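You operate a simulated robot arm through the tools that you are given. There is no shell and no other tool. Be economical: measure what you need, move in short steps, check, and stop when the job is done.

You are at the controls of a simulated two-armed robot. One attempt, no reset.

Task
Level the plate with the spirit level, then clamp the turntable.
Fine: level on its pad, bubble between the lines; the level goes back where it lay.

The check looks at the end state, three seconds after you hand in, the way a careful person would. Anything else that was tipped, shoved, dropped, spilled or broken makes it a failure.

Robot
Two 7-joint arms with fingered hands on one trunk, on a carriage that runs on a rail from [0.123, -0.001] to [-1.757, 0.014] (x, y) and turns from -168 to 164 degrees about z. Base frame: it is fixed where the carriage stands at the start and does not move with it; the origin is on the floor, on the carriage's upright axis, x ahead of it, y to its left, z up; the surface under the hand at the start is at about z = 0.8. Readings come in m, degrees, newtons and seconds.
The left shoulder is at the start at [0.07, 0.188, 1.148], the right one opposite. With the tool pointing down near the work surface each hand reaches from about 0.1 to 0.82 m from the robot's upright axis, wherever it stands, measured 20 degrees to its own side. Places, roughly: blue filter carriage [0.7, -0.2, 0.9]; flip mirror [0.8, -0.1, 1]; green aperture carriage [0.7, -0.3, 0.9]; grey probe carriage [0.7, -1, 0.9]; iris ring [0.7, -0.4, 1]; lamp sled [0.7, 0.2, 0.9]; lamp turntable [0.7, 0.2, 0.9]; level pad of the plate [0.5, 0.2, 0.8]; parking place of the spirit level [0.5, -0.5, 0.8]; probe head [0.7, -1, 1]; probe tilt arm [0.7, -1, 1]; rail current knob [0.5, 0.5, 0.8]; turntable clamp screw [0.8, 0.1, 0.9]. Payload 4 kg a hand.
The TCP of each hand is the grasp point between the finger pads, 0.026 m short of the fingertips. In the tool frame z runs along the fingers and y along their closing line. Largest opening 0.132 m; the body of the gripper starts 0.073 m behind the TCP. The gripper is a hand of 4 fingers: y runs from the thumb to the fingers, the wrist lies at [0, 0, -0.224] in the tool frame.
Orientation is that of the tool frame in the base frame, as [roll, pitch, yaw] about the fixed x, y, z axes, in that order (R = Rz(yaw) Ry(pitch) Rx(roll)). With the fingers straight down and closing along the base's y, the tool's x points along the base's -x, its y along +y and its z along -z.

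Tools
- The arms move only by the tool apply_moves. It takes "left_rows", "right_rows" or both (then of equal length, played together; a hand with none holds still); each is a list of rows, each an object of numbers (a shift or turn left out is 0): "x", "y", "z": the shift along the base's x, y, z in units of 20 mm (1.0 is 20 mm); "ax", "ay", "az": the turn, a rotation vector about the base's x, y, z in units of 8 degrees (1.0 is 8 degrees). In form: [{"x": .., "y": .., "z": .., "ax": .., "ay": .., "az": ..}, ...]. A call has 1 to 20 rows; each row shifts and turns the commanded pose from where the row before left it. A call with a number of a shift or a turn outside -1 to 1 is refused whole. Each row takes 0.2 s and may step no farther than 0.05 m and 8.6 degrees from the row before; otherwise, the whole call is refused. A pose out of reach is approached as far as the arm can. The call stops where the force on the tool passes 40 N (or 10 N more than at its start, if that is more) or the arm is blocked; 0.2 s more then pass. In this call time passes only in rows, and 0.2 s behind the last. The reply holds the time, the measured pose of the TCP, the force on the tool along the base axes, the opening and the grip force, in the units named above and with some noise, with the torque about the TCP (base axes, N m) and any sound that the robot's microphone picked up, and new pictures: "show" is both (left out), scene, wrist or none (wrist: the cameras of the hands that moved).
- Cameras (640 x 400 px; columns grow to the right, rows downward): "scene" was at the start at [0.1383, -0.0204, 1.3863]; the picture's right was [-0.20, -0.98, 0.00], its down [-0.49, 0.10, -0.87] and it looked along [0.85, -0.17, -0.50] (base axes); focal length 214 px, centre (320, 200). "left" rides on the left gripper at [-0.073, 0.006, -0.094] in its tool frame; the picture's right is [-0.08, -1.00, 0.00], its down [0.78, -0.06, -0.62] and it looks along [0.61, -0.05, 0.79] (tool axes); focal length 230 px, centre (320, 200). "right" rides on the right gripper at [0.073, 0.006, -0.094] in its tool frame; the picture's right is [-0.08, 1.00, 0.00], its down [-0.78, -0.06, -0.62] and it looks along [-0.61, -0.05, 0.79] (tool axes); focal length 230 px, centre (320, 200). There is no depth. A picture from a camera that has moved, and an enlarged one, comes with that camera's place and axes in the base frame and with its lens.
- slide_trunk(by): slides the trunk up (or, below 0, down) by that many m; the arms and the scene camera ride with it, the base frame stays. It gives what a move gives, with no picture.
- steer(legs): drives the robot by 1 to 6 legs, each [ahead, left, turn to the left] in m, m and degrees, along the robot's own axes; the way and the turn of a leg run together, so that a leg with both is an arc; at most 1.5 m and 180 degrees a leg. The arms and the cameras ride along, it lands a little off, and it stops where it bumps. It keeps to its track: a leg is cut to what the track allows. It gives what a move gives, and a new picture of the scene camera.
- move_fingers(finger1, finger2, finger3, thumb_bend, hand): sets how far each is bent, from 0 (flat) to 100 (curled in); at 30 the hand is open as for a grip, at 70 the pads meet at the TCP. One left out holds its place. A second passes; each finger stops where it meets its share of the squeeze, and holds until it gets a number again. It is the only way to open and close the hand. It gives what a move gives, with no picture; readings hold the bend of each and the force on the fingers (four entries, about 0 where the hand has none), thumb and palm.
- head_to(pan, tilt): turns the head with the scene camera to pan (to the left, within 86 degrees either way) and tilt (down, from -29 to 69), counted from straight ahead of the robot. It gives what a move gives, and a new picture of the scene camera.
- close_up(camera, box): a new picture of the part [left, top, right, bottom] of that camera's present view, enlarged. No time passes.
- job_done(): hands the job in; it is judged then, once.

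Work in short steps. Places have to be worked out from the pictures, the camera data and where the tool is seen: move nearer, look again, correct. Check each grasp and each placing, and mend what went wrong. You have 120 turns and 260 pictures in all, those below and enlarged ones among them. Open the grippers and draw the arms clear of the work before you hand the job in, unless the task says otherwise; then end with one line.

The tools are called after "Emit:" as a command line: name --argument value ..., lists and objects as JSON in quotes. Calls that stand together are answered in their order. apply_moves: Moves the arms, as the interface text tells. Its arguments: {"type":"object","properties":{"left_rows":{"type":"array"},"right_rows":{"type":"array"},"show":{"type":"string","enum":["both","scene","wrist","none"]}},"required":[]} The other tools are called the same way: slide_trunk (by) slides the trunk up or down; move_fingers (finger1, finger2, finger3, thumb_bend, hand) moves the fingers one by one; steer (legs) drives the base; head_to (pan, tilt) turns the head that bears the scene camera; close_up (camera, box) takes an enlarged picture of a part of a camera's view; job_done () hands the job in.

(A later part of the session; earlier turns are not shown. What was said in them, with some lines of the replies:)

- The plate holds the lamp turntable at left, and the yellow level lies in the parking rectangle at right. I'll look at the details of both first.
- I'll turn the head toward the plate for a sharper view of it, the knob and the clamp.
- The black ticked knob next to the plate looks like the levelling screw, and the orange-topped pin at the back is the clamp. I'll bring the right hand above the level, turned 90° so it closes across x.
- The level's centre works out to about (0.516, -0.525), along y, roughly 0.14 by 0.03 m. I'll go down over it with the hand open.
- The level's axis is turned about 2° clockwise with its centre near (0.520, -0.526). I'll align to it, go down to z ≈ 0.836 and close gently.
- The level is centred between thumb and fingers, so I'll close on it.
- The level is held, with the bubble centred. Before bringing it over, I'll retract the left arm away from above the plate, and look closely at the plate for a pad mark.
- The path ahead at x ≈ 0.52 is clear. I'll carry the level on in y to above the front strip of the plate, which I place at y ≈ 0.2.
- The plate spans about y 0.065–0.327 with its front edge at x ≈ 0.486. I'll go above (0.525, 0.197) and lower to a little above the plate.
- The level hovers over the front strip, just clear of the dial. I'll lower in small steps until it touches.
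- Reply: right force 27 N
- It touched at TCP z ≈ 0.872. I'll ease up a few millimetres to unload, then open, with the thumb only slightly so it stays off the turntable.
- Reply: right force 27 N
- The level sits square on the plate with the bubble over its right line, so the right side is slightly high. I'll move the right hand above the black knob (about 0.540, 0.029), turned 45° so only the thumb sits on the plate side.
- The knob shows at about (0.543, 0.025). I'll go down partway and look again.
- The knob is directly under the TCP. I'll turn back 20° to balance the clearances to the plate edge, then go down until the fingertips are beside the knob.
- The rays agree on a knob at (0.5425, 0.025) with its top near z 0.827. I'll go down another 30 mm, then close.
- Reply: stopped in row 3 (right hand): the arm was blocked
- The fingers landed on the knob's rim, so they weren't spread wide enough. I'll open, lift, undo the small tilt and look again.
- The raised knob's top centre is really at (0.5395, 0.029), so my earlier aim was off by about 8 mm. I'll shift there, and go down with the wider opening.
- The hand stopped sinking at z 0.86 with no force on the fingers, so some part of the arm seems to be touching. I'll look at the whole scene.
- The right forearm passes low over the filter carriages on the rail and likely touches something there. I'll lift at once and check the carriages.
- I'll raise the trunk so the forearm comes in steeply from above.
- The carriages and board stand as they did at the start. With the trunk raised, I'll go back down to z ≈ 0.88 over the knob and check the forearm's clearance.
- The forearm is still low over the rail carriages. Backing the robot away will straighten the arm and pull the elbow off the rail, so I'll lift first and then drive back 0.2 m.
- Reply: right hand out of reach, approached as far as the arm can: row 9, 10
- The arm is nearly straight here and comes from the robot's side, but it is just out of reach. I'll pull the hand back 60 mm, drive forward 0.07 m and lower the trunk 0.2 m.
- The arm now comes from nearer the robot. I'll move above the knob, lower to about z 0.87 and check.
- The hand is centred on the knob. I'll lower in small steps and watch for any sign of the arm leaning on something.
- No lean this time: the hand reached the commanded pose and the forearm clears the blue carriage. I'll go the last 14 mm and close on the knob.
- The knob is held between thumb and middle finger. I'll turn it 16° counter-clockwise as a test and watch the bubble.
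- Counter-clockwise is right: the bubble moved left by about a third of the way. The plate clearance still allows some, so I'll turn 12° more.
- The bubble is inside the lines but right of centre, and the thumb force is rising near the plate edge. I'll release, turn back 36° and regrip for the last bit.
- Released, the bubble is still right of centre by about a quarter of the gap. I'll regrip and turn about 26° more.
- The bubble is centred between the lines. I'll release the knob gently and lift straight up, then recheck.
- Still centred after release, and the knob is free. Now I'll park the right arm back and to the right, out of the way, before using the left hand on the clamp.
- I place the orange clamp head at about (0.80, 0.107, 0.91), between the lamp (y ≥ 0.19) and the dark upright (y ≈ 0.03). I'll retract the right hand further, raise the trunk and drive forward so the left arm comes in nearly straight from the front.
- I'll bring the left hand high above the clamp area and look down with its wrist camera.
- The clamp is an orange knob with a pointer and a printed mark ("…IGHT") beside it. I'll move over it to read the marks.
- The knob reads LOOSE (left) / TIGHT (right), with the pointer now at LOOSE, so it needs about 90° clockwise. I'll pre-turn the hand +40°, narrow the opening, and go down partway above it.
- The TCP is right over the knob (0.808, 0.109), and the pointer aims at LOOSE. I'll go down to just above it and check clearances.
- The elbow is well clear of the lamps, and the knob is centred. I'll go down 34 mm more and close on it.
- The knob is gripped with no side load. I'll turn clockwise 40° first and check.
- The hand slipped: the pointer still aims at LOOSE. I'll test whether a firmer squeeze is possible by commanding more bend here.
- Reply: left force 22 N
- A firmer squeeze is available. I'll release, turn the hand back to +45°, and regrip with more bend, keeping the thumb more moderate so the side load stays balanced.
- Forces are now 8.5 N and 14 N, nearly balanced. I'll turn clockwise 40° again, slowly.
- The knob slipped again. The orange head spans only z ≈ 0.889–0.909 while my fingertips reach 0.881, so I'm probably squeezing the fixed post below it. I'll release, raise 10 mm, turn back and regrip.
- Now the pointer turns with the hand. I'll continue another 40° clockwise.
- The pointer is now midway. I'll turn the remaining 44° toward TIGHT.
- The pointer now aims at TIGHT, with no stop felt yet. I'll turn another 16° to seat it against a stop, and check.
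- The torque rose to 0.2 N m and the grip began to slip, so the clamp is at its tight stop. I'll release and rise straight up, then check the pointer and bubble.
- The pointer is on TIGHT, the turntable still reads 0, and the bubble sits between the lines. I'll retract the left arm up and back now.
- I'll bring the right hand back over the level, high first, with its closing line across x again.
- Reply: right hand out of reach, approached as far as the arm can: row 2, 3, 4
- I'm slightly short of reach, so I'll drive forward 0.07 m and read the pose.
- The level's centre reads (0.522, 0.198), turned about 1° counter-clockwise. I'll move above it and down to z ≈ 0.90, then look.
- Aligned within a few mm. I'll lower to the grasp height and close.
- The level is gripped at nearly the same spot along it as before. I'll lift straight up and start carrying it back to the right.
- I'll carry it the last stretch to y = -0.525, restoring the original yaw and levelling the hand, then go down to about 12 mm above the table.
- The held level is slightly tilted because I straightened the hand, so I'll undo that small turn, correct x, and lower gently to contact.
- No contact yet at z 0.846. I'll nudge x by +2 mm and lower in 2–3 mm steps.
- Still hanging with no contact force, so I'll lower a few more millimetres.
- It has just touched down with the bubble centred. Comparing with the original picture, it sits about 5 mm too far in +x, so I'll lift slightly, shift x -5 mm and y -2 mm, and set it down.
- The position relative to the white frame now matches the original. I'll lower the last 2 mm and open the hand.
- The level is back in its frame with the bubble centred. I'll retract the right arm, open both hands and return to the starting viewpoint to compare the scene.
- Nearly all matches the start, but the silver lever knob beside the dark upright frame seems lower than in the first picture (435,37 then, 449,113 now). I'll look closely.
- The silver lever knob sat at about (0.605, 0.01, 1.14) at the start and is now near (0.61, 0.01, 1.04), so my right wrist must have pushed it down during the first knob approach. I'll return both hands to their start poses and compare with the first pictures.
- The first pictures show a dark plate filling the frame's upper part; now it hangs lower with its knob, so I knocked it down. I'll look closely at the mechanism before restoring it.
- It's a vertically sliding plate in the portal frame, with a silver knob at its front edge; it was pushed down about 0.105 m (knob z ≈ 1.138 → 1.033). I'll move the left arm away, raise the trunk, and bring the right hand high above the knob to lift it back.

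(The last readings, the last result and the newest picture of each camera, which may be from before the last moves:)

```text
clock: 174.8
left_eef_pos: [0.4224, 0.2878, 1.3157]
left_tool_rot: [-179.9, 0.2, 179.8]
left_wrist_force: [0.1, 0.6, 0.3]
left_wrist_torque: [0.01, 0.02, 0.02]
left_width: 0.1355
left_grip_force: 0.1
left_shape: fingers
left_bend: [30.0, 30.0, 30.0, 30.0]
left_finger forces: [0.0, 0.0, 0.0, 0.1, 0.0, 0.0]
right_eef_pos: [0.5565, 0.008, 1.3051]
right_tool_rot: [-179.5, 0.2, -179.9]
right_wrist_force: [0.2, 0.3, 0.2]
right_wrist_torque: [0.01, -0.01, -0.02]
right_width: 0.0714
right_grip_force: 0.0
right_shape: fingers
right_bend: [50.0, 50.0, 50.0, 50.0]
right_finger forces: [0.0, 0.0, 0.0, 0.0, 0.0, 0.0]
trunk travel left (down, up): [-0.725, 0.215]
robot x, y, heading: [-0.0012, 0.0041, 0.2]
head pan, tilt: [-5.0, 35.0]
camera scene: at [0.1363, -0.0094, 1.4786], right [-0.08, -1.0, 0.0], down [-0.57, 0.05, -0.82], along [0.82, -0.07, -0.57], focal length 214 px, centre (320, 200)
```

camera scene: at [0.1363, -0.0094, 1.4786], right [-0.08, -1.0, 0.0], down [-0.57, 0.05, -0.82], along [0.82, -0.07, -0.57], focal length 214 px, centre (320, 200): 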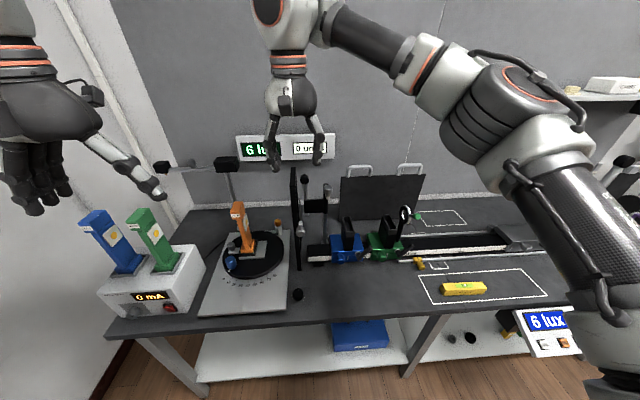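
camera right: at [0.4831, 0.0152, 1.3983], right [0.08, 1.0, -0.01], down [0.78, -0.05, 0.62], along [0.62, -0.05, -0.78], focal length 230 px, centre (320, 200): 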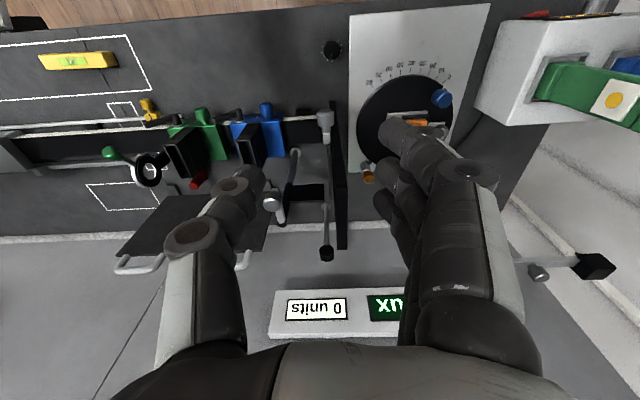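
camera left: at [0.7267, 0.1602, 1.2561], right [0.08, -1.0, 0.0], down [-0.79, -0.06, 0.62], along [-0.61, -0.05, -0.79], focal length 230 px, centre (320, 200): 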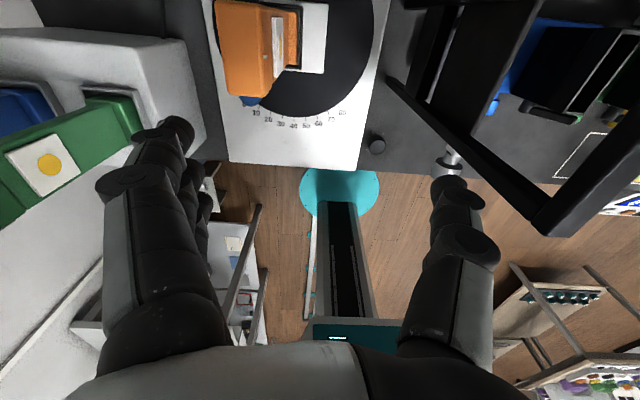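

The knob's end is at about (0.605, 0.010). I'll align over it and descend partway, then check from the wrist camera.

Emit:
apply_moves --right_rows '[{"x": 0.8, "y": 0.1}, {"x": 0.8}, {"x": 0.7, "z": -0.5}, {"z": -1}, {"z": -1}, {"z": -1}, {"z": -1}, {"z": -1}, {"z": -1}, {"z": -1}, {"z": -1}, {"z": -1}]' --show "wrist"

Emit:
close_up --camera "right" --box '[220, 80, 440, 240]'

Emit:
close_up --camera "scene" --box '[240, 90, 380, 280]'

```text
clock: 177.4
left_eef_pos: [0.4232, 0.2883, 1.3153]
left_tool_rot: [-180.0, 0.1, 179.9]
left_wrist_force: [0.6, -0.1, 0.3]
left_wrist_torque: [0.0, 0.02, 0.01]
left_width: 0.1356
left_grip_force: 0.1
left_shape: fingers
left_bend: [30.0, 30.0, 30.0, 30.0]
left_finger forces: [0.1, 0.0, 0.0, 0.1, 0.0, 0.1]
right_eef_pos: [0.6037, 0.0111, 1.1136]
right_tool_rot: [-179.6, 0.3, -179.9]
right_wrist_force: [0.1, 0.6, -0.5]
right_wrist_torque: [0.0, -0.01, 0.0]
right_width: 0.0714
right_grip_force: 0.0
right_shape: fingers
right_bend: [50.0, 50.0, 50.0, 50.0]
right_finger forces: [0.0, 0.0, 0.0, 0.0, 0.0, 0.0]
trunk travel left (down, up): [-0.725, 0.215]
robot x, y, heading: [-0.0024, -0.0016, 0.3]
head pan, tilt: [-5.0, 35.0]
camera right: at [0.5299, 0.0177, 1.2084], right [0.08, 1.0, -0.01], down [0.78, -0.05, 0.62], along [0.62, -0.05, -0.78], focal length 230 px, centre (320, 200)
```

right: 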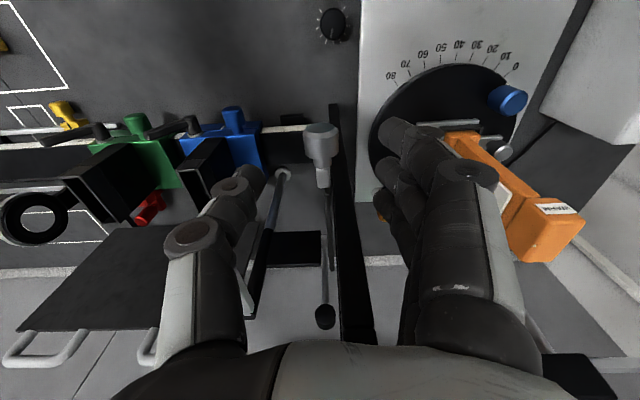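

```text
2.50 times, centred on (330, 160) of right
camera zoom: at [0.5299, 0.0177, 1.2084], right [0.08, 1.0, -0.01], down [0.78, -0.05, 0.62], along [0.62, -0.05, -0.78], focal length 575 px, centre (295, 300)
```

zoom: 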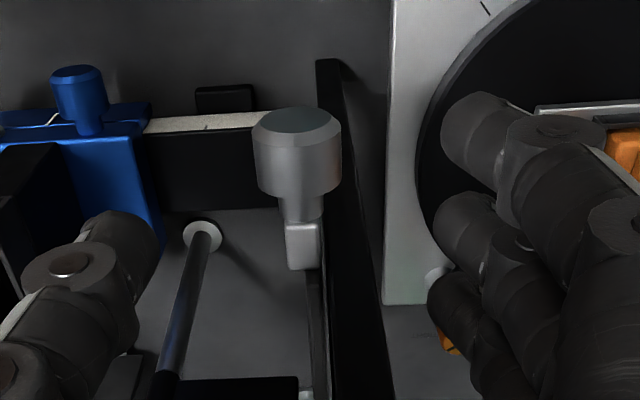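

```text
2.11 times, centred on (310, 185) of scene
camera zoom: at [0.1367, -0.0094, 1.4787], right [-0.08, -1.0, 0.0], down [-0.57, 0.05, -0.82], along [0.82, -0.07, -0.57], focal length 452 px, centre (341, 232)
```

zoom: 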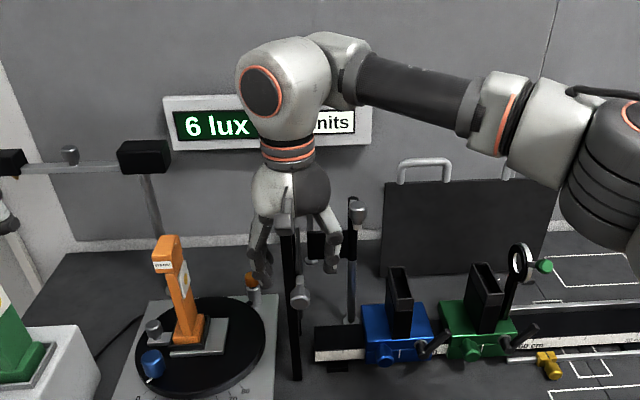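

The knob (27 mm across) is centred under the hand at (0.608, 0.012). I'll descend to z 1.033 and close only the middle finger and thumb on it.

Emit:
apply_moves --right_rows '[{"z": -1}, {"z": -1}, {"z": -1}, {"z": -1}]' --show "wrist"

Emit:
move_fingers --hand "right" --finger2 75 --thumb_bend 68

Emit:
close_up --camera "right" --box '[220, 80, 440, 240]'

Emit:
close_up --camera "scene" --box '[240, 90, 380, 280]'

```text
clock: 178.4
left_eef_pos: [0.4241, 0.2874, 1.3139]
left_tool_rot: [180.0, 0.1, 179.9]
left_wrist_force: [0.1, -0.2, 0.1]
left_wrist_torque: [-0.01, 0.04, 0.03]
left_width: 0.1358
left_grip_force: 0.1
left_shape: fingers
left_bend: [30.0, 30.0, 30.0, 30.0]
left_finger forces: [0.0, 0.0, 0.0, 0.0, 0.1, 0.0]
right_eef_pos: [0.6012, 0.0107, 1.0339]
right_tool_rot: [-179.5, 0.3, -179.9]
right_wrist_force: [-0.6, -0.1, 0.4]
right_wrist_torque: [0.02, -0.02, -0.01]
right_width: 0.0712
right_grip_force: 0.0
right_shape: fingers
right_bend: [50.0, 50.0, 50.0, 50.0]
right_finger forces: [0.1, 0.0, 0.0, 0.0, 0.0, 0.0]
trunk travel left (down, up): [-0.725, 0.215]
robot x, y, heading: [-0.002, -0.0021, 0.3]
head pan, tilt: [-5.0, 35.0]
camera right: at [0.5281, 0.0174, 1.1272], right [0.08, 1.0, -0.01], down [0.78, -0.05, 0.62], along [0.62, -0.05, -0.78], focal length 230 px, centre (320, 200)
```

right: 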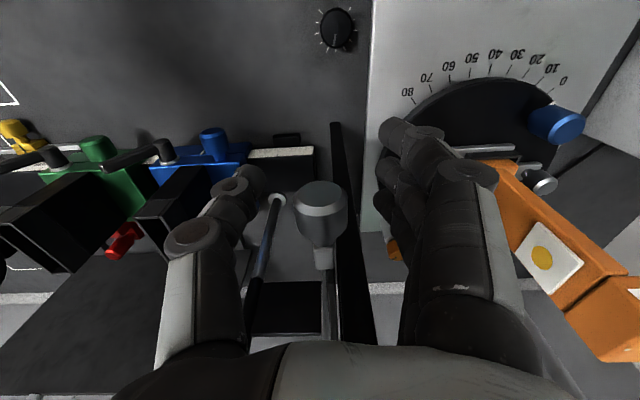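

```text
clock: 179.4
left_eef_pos: [0.422, 0.2877, 1.3152]
left_tool_rot: [-180.0, 0.1, 179.9]
left_wrist_force: [0.1, 0.3, 0.5]
left_wrist_torque: [0.01, -0.02, 0.01]
left_width: 0.1355
left_grip_force: 0.0
left_shape: fingers
left_bend: [30.0, 30.0, 30.0, 30.0]
left_finger forces: [0.0, 0.1, 0.1, 0.1, 0.0, 0.1]
right_eef_pos: [0.6019, 0.0108, 1.0338]
right_tool_rot: [-179.4, 0.3, -179.9]
right_wrist_force: [-1.0, 2.2, -3.0]
right_wrist_torque: [-0.04, 0.03, -0.01]
right_width: 0.0456
right_grip_force: 3.1
right_shape: fingers
right_bend: [50.0, 73.0, 50.0, 67.0]
right_finger forces: [0.0, 5.5, 0.0, 0.1, 1.4, 0.0]
trunk travel left (down, up): [-0.725, 0.215]
robot x, y, heading: [-0.0012, -0.0038, 0.3]
head pan, tilt: [-5.0, 35.0]
```

```text
2.50 times, centred on (330, 160) of right
camera zoom: at [0.5279, 0.018, 1.1274], right [0.08, 1.0, -0.01], down [0.78, -0.05, 0.62], along [0.62, -0.05, -0.78], focal length 575 px, centre (295, 300)
```

zoom: 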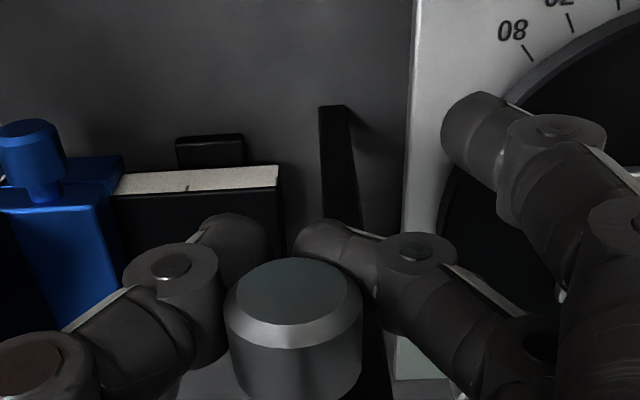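

```text
2.11 times, centred on (310, 185) of scene
camera zoom: at [0.1365, -0.0089, 1.4786], right [-0.08, -1.0, 0.0], down [-0.57, 0.05, -0.82], along [0.82, -0.07, -0.57], focal length 452 px, centre (341, 232)
```

zoom: 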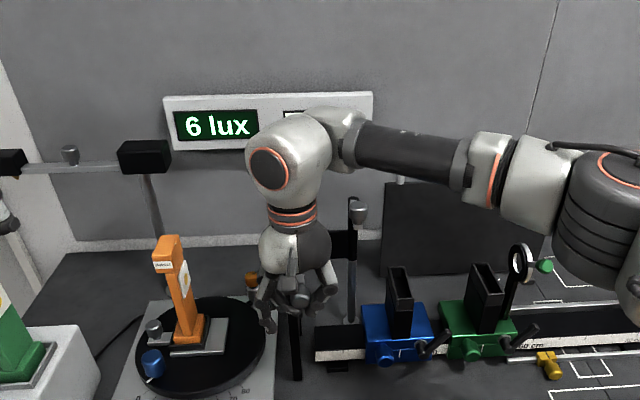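

The middle finger has curled under the knob, which is good for lifting. I'll raise 60 mm and check that the plate follows.

Emit:
apply_moves --right_rows '[{"z": 0.5}, {"z": 0.5}, {"z": 0.5}, {"z": 0.5}, {"z": 0.5}, {"z": 0.5}]' --show "wrist"

Emit:
close_up --camera "right" --box '[220, 80, 440, 240]'

Emit:
close_up --camera "scene" --box '[240, 90, 380, 280]'

```text
clock: 180.8
left_eef_pos: [0.4223, 0.2887, 1.3152]
left_tool_rot: [-179.9, 0.1, 179.9]
left_wrist_force: [-0.1, -0.9, 0.5]
left_wrist_torque: [-0.01, 0.03, 0.0]
left_width: 0.1356
left_grip_force: 0.1
left_shape: fingers
left_bend: [30.0, 30.0, 30.0, 30.0]
left_finger forces: [0.0, 0.0, 0.0, 0.0, 0.0, 0.0]
right_eef_pos: [0.6013, 0.0116, 1.095]
right_tool_rot: [-179.4, 0.3, -180.0]
right_wrist_force: [-0.9, 3.1, -3.4]
right_wrist_torque: [0.02, 0.01, 0.01]
right_width: 0.0445
right_grip_force: 3.4
right_shape: fingers
right_bend: [50.0, 73.0, 50.0, 67.0]
right_finger forces: [0.1, 5.1, 0.0, 0.0, 1.0, 0.0]
trunk travel left (down, up): [-0.725, 0.215]
robot x, y, heading: [0.0001, -0.0012, -0.1]
head pan, tilt: [-5.0, 35.0]
camera right: at [0.5279, 0.0173, 1.1883], right [0.08, 1.0, -0.01], down [0.78, -0.05, 0.62], along [0.62, -0.05, -0.78], focal length 230 px, centre (320, 200)
```

right: 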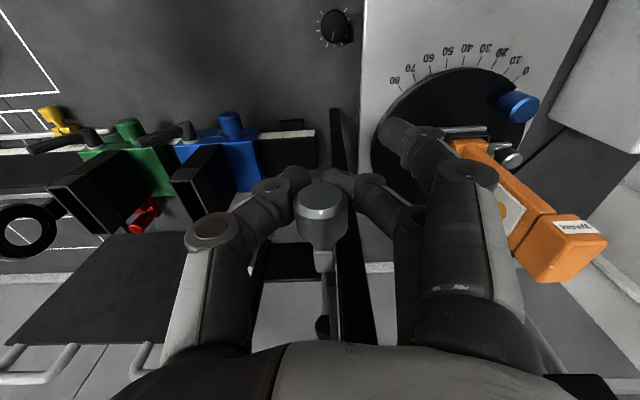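

```text
2.50 times, centred on (330, 160) of right
camera zoom: at [0.5279, 0.0173, 1.1883], right [0.08, 1.0, -0.01], down [0.78, -0.05, 0.62], along [0.62, -0.05, -0.78], focal length 575 px, centre (295, 300)
```

zoom: 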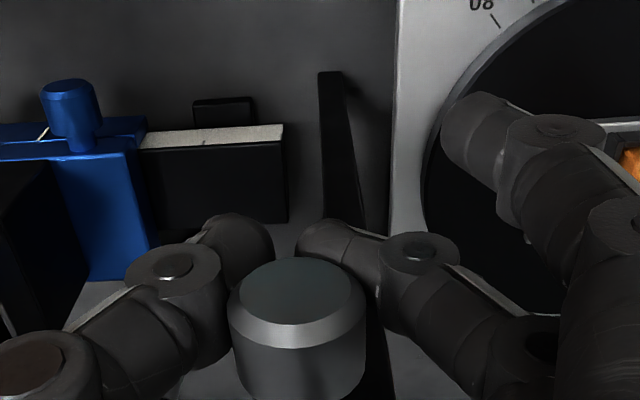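

```text
2.11 times, centred on (310, 185) of scene
camera zoom: at [0.1363, -0.0084, 1.4787], right [-0.08, -1.0, 0.0], down [-0.57, 0.05, -0.82], along [0.82, -0.07, -0.57], focal length 452 px, centre (341, 232)
```

zoom: 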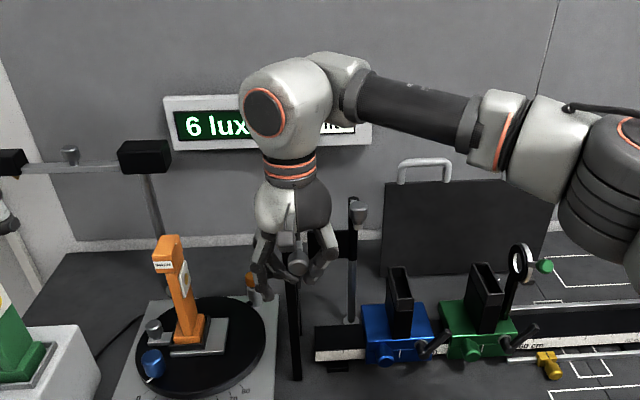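

The plate follows the hand. I'll raise another 42 mm to the original height, watching the force for a stop.

Emit:
apply_moves --right_rows '[{"z": 0.5}, {"z": 0.5}, {"z": 0.4}, {"z": 0.4}, {"z": 0.3}, {}]' --show "wrist"

Emit:
close_up --camera "scene" --box '[240, 90, 380, 280]'

```text
clock: 182.2
left_eef_pos: [0.4235, 0.2873, 1.3146]
left_tool_rot: [-179.9, 0.0, 179.8]
left_wrist_force: [-0.6, -0.1, 0.1]
left_wrist_torque: [0.0, 0.01, -0.03]
left_width: 0.1355
left_grip_force: 0.0
left_shape: fingers
left_bend: [30.0, 30.0, 30.0, 30.0]
left_finger forces: [0.1, 0.1, 0.1, 0.0, 0.0, 0.0]
right_eef_pos: [0.6021, 0.0089, 1.1371]
right_tool_rot: [-179.4, 0.2, -179.8]
right_wrist_force: [-3.2, 0.1, -15.1]
right_wrist_torque: [-0.12, 0.02, 0.04]
right_width: 0.0451
right_grip_force: 6.5
right_shape: fingers
right_bend: [50.0, 70.0, 50.0, 67.0]
right_finger forces: [0.0, 10.7, 0.0, 0.1, 2.1, 0.0]
trunk travel left (down, up): [-0.725, 0.215]
robot x, y, heading: [-0.002, 0.0008, 0.2]
head pan, tilt: [-5.0, 35.0]
camera right: at [0.5286, 0.0159, 1.2303], right [0.08, 1.0, -0.01], down [0.78, -0.05, 0.62], along [0.62, -0.06, -0.78], focal length 230 px, centre (320, 200)
```

right: 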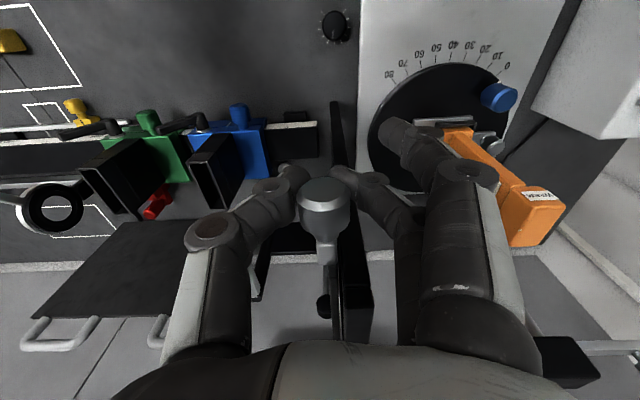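

```text
2.11 times, centred on (310, 185) of scene
camera zoom: at [0.1375, -0.0092, 1.4784], right [-0.08, -1.0, 0.0], down [-0.57, 0.05, -0.82], along [0.82, -0.07, -0.57], focal length 452 px, centre (341, 232)
```

zoom: 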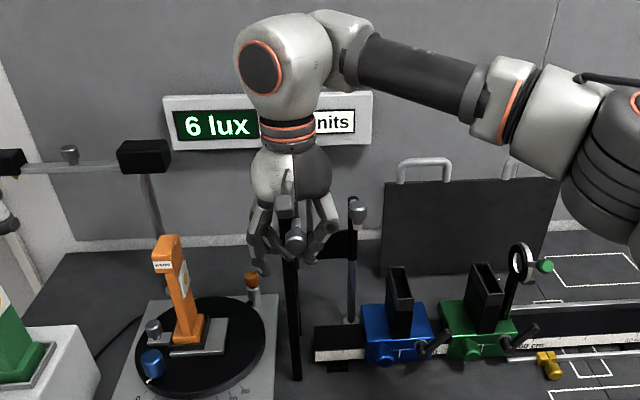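

The downward reaction rose to 15 N, so the plate has reached its upper stop. I'll ease off 4 mm, open, and check that it stays up.

Emit:
apply_moves --right_rows '[{"z": -0.2}, {}]' --show "none"

Emit:
move_fingers --hand "right" --finger2 48 --thumb_bend 48

Emit:
close_up --camera "right" --box '[220, 80, 440, 240]'

Emit:
close_up --camera "scene" --box '[240, 90, 380, 280]'

```text
clock: 182.8
left_eef_pos: [0.4237, 0.2863, 1.3151]
left_tool_rot: [-179.9, 0.1, 179.9]
left_wrist_force: [-0.1, -0.9, 0.1]
left_wrist_torque: [0.01, 0.0, -0.01]
left_width: 0.1355
left_grip_force: 0.1
left_shape: fingers
left_bend: [30.0, 30.0, 30.0, 30.0]
left_finger forces: [0.0, 0.1, 0.0, 0.1, 0.0, 0.1]
right_eef_pos: [0.6016, 0.0108, 1.1341]
right_tool_rot: [-179.4, 0.3, -179.9]
right_wrist_force: [-2.2, 2.2, -5.6]
right_wrist_torque: [-0.04, -0.04, 0.01]
right_width: 0.0449
right_grip_force: 4.0
right_shape: fingers
right_bend: [50.0, 71.0, 50.0, 67.0]
right_finger forces: [0.0, 6.2, 0.0, 0.1, 1.5, 0.0]
trunk travel left (down, up): [-0.725, 0.215]
robot x, y, heading: [-0.0003, -0.0015, 0.4]
head pan, tilt: [-5.0, 35.0]
```

```text
clock: 183.8
left_eef_pos: [0.4227, 0.2885, 1.3152]
left_tool_rot: [179.9, 0.1, 179.8]
left_wrist_force: [0.0, -0.2, 0.2]
left_wrist_torque: [-0.01, 0.01, 0.01]
left_width: 0.1356
left_grip_force: 0.0
left_shape: fingers
left_bend: [30.0, 30.0, 30.0, 30.0]
left_finger forces: [0.0, 0.0, 0.0, 0.0, 0.1, 0.0]
right_eef_pos: [0.6022, 0.0097, 1.1349]
right_tool_rot: [-179.6, 0.3, -179.9]
right_wrist_force: [-0.3, 0.5, -0.2]
right_wrist_torque: [0.02, 0.02, 0.01]
right_width: 0.0739
right_grip_force: 0.2
right_shape: fingers
right_bend: [50.0, 48.0, 50.0, 48.0]
right_finger forces: [0.0, 0.1, 0.0, 0.1, 0.0, 0.0]
trunk travel left (down, up): [-0.725, 0.215]
robot x, y, heading: [-0.003, -0.0018, 0.3]
head pan, tilt: [-5.0, 35.0]
```

```text
2.50 times, centred on (330, 160) of right
camera zoom: at [0.5279, 0.016, 1.2279], right [0.08, 1.0, -0.01], down [0.78, -0.05, 0.62], along [0.62, -0.05, -0.78], focal length 575 px, centre (295, 300)
```

zoom: 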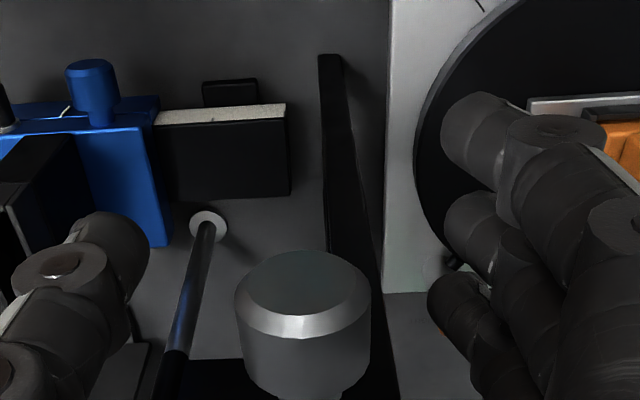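

```text
2.11 times, centred on (310, 185) of scene
camera zoom: at [0.1363, -0.0094, 1.4787], right [-0.08, -1.0, 0.0], down [-0.57, 0.05, -0.82], along [0.82, -0.07, -0.57], focal length 452 px, centre (341, 232)
```

zoom: 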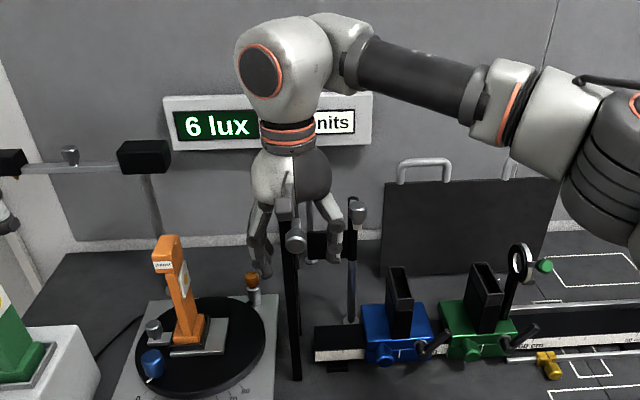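

The plate stays up. I'll lift off straight, move the right hand back to its start place, and compare with the first pictures again.

Emit:
apply_moves --right_rows '[{"z": 1}, {"z": 1}, {"z": 1}, {"z": 1}, {"z": 1}, {"z": 1}, {"z": 1}, {"z": 1}, {"z": 0.4, "x": -0.6}, {"x": -0.6, "y": -0.8}, {"y": -1, "x": -0.5}, {"y": -1}, {"y": -1}, {"y": -1}, {"y": -1}, {"y": -1}, {"y": -1}, {"y": -1}, {"y": -1}, {"y": -1}]' --show "none"

Emit:
apply_moves --right_rows '[{"y": -1}, {"y": -1}, {"y": -1}, {"y": -1}, {"y": -1}, {"y": -1}]' --show "none"

Emit:
move_fingers --hand "right" --finger1 30 --finger2 30 --finger3 30 --thumb_bend 30

Emit:
slide_trunk --by -0.1

Emit:
head_to --pan -11.6 --tilt 30.1

Emit:
close_up --camera "scene" --box '[140, 180, 300, 350]'

Emit:
close_up --camera "right" --box '[0, 0, 640, 400]'

```text
clock: 188.0
left_eef_pos: [0.4218, 0.286, 1.3162]
left_tool_rot: [-180.0, 0.2, 179.9]
left_wrist_force: [-0.5, 0.0, 0.5]
left_wrist_torque: [0.03, -0.03, -0.02]
left_width: 0.1355
left_grip_force: 0.2
left_shape: fingers
left_bend: [30.0, 30.0, 30.0, 30.0]
left_finger forces: [0.0, 0.1, 0.1, 0.0, 0.0, 0.0]
right_eef_pos: [0.5685, -0.2066, 1.3021]
right_tool_rot: [-179.5, 0.3, -179.8]
right_wrist_force: [-0.2, 0.2, 0.1]
right_wrist_torque: [-0.01, 0.0, 0.0]
right_width: 0.074
right_grip_force: 0.0
right_shape: fingers
right_bend: [50.0, 48.0, 50.0, 48.0]
right_finger forces: [0.0, 0.0, 0.0, 0.0, 0.0, 0.0]
trunk travel left (down, up): [-0.725, 0.215]
robot x, y, heading: [-0.002, -0.0025, 0.3]
head pan, tilt: [-5.0, 35.0]
```

```text
clock: 189.4
left_eef_pos: [0.4224, 0.2872, 1.316]
left_tool_rot: [-180.0, 0.1, 179.9]
left_wrist_force: [-0.1, 0.4, -1.1]
left_wrist_torque: [0.0, -0.01, 0.02]
left_width: 0.1359
left_grip_force: 0.2
left_shape: fingers
left_bend: [30.0, 30.0, 30.0, 30.0]
left_finger forces: [0.1, 0.1, 0.0, 0.1, 0.0, 0.0]
right_eef_pos: [0.568, -0.3233, 1.3009]
right_tool_rot: [-179.4, 0.4, -179.9]
right_wrist_force: [-0.8, -0.2, 1.0]
right_wrist_torque: [0.01, 0.0, 0.01]
right_width: 0.074
right_grip_force: 0.1
right_shape: fingers
right_bend: [50.0, 48.0, 50.0, 48.0]
right_finger forces: [0.0, 0.1, 0.1, 0.0, 0.1, 0.0]
trunk travel left (down, up): [-0.725, 0.215]
robot x, y, heading: [-0.0019, 0.0012, 0.3]
head pan, tilt: [-5.0, 35.0]
```

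```text
clock: 190.4
left_eef_pos: [0.4235, 0.2884, 1.3147]
left_tool_rot: [180.0, 0.1, 179.9]
left_wrist_force: [0.2, 0.0, 0.6]
left_wrist_torque: [0.01, 0.03, 0.02]
left_width: 0.1356
left_grip_force: 0.1
left_shape: fingers
left_bend: [30.0, 30.0, 30.0, 30.0]
left_finger forces: [0.1, 0.0, 0.0, 0.0, 0.0, 0.0]
right_eef_pos: [0.5678, -0.3232, 1.3002]
right_tool_rot: [-179.6, 0.2, -179.8]
right_wrist_force: [-0.6, -0.6, -0.5]
right_wrist_torque: [-0.02, -0.01, 0.05]
right_width: 0.1361
right_grip_force: 0.0
right_shape: fingers
right_bend: [30.0, 30.0, 30.0, 30.0]
right_finger forces: [0.0, 0.0, 0.0, 0.1, 0.1, 0.0]
trunk travel left (down, up): [-0.725, 0.215]
robot x, y, heading: [-0.002, -0.0034, -0.0]
head pan, tilt: [-5.0, 35.0]
```

```text
clock: 191.7
left_eef_pos: [0.4223, 0.287, 1.2158]
left_tool_rot: [180.0, 0.1, 179.9]
left_wrist_force: [-1.3, 0.1, -0.1]
left_wrist_torque: [0.0, -0.01, -0.02]
left_width: 0.1359
left_grip_force: 0.0
left_shape: fingers
left_bend: [30.0, 30.0, 30.0, 30.0]
left_finger forces: [0.0, 0.0, 0.0, 0.1, 0.0, 0.0]
right_eef_pos: [0.5681, -0.3237, 1.2008]
right_tool_rot: [-179.5, 0.3, -179.8]
right_wrist_force: [0.4, -0.2, -0.2]
right_wrist_torque: [-0.08, 0.04, 0.02]
right_width: 0.1356
right_grip_force: 0.0
right_shape: fingers
right_bend: [30.0, 30.0, 30.0, 30.0]
right_finger forces: [0.0, 0.1, 0.1, 0.0, 0.0, 0.1]
trunk travel left (down, up): [-0.625, 0.315]
robot x, y, heading: [-0.0023, -0.0052, 0.3]
head pan, tilt: [-5.0, 35.0]
```

```text
clock: 192.4
left_eef_pos: [0.4229, 0.2872, 1.2155]
left_tool_rot: [179.9, 0.2, 179.9]
left_wrist_force: [-0.4, -0.6, -0.4]
left_wrist_torque: [-0.03, -0.01, 0.03]
left_width: 0.1357
left_grip_force: 0.0
left_shape: fingers
left_bend: [30.0, 30.0, 30.0, 30.0]
left_finger forces: [0.1, 0.0, 0.1, 0.0, 0.0, 0.0]
right_eef_pos: [0.5673, -0.3233, 1.2014]
right_tool_rot: [-179.5, 0.2, -179.9]
right_wrist_force: [0.3, -0.4, 0.0]
right_wrist_torque: [0.0, 0.0, 0.01]
right_width: 0.1358
right_grip_force: 0.0
right_shape: fingers
right_bend: [30.0, 30.0, 30.0, 30.0]
right_finger forces: [0.0, 0.0, 0.1, 0.0, 0.0, 0.0]
trunk travel left (down, up): [-0.625, 0.315]
robot x, y, heading: [-0.0013, -0.0015, 0.2]
head pan, tilt: [-11.6, 30.1]
camera scene: at [0.137, -0.0198, 1.3863], right [-0.2, -0.98, 0.0], down [-0.49, 0.1, -0.86], along [0.85, -0.17, -0.5], focal length 214 px, centre (320, 200)
```

scene: 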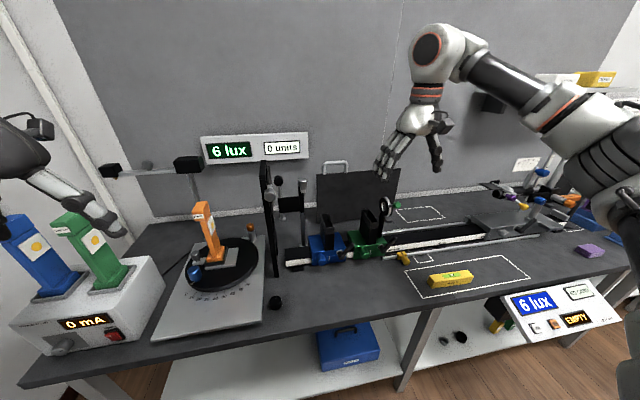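

```text
2.35 times, centred on (220, 265) of scene
camera zoom: at [0.137, -0.0198, 1.3863], right [-0.2, -0.98, 0.0], down [-0.49, 0.1, -0.86], along [0.85, -0.17, -0.5], focal length 505 px, centre (555, 47)
```

zoom: 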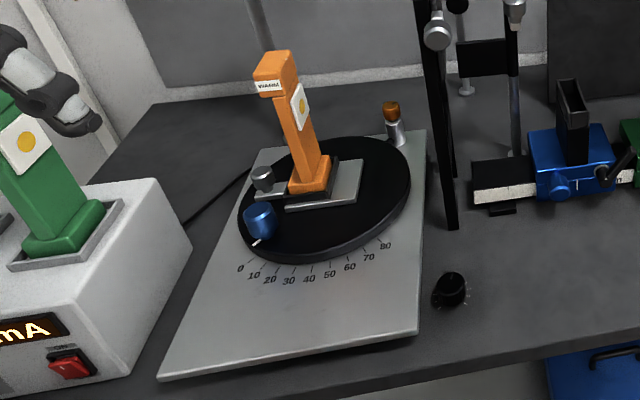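

```text
1.00 times, centred on (320, 200) of right (not enlarged: the box is as wide or as high as the picture)
camera zoom: at [0.4949, -0.3172, 1.2939], right [0.08, 1.0, -0.01], down [0.78, -0.05, 0.62], along [0.62, -0.05, -0.78], focal length 230 px, centre (320, 200)
```

zoom: 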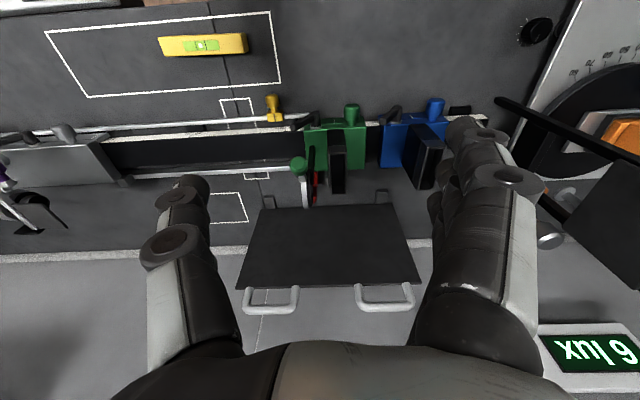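

The sliding plate's knob is back at its original place, the carriages, lamp and level match the start pictures, and the clamp and level settings were checked. Both hands are open and clear, so I'm handing in.

Emit:
job_done

```text
The job is handed in.
```

The plate is level with the bubble between the lines, the turntable is clamped at TIGHT, and the spirit level is back in its frame. My right arm pushed down the sliding plate in the dark frame beside the turntable along the way. I lifted it back to its upper stop, where it matches the first pictures.
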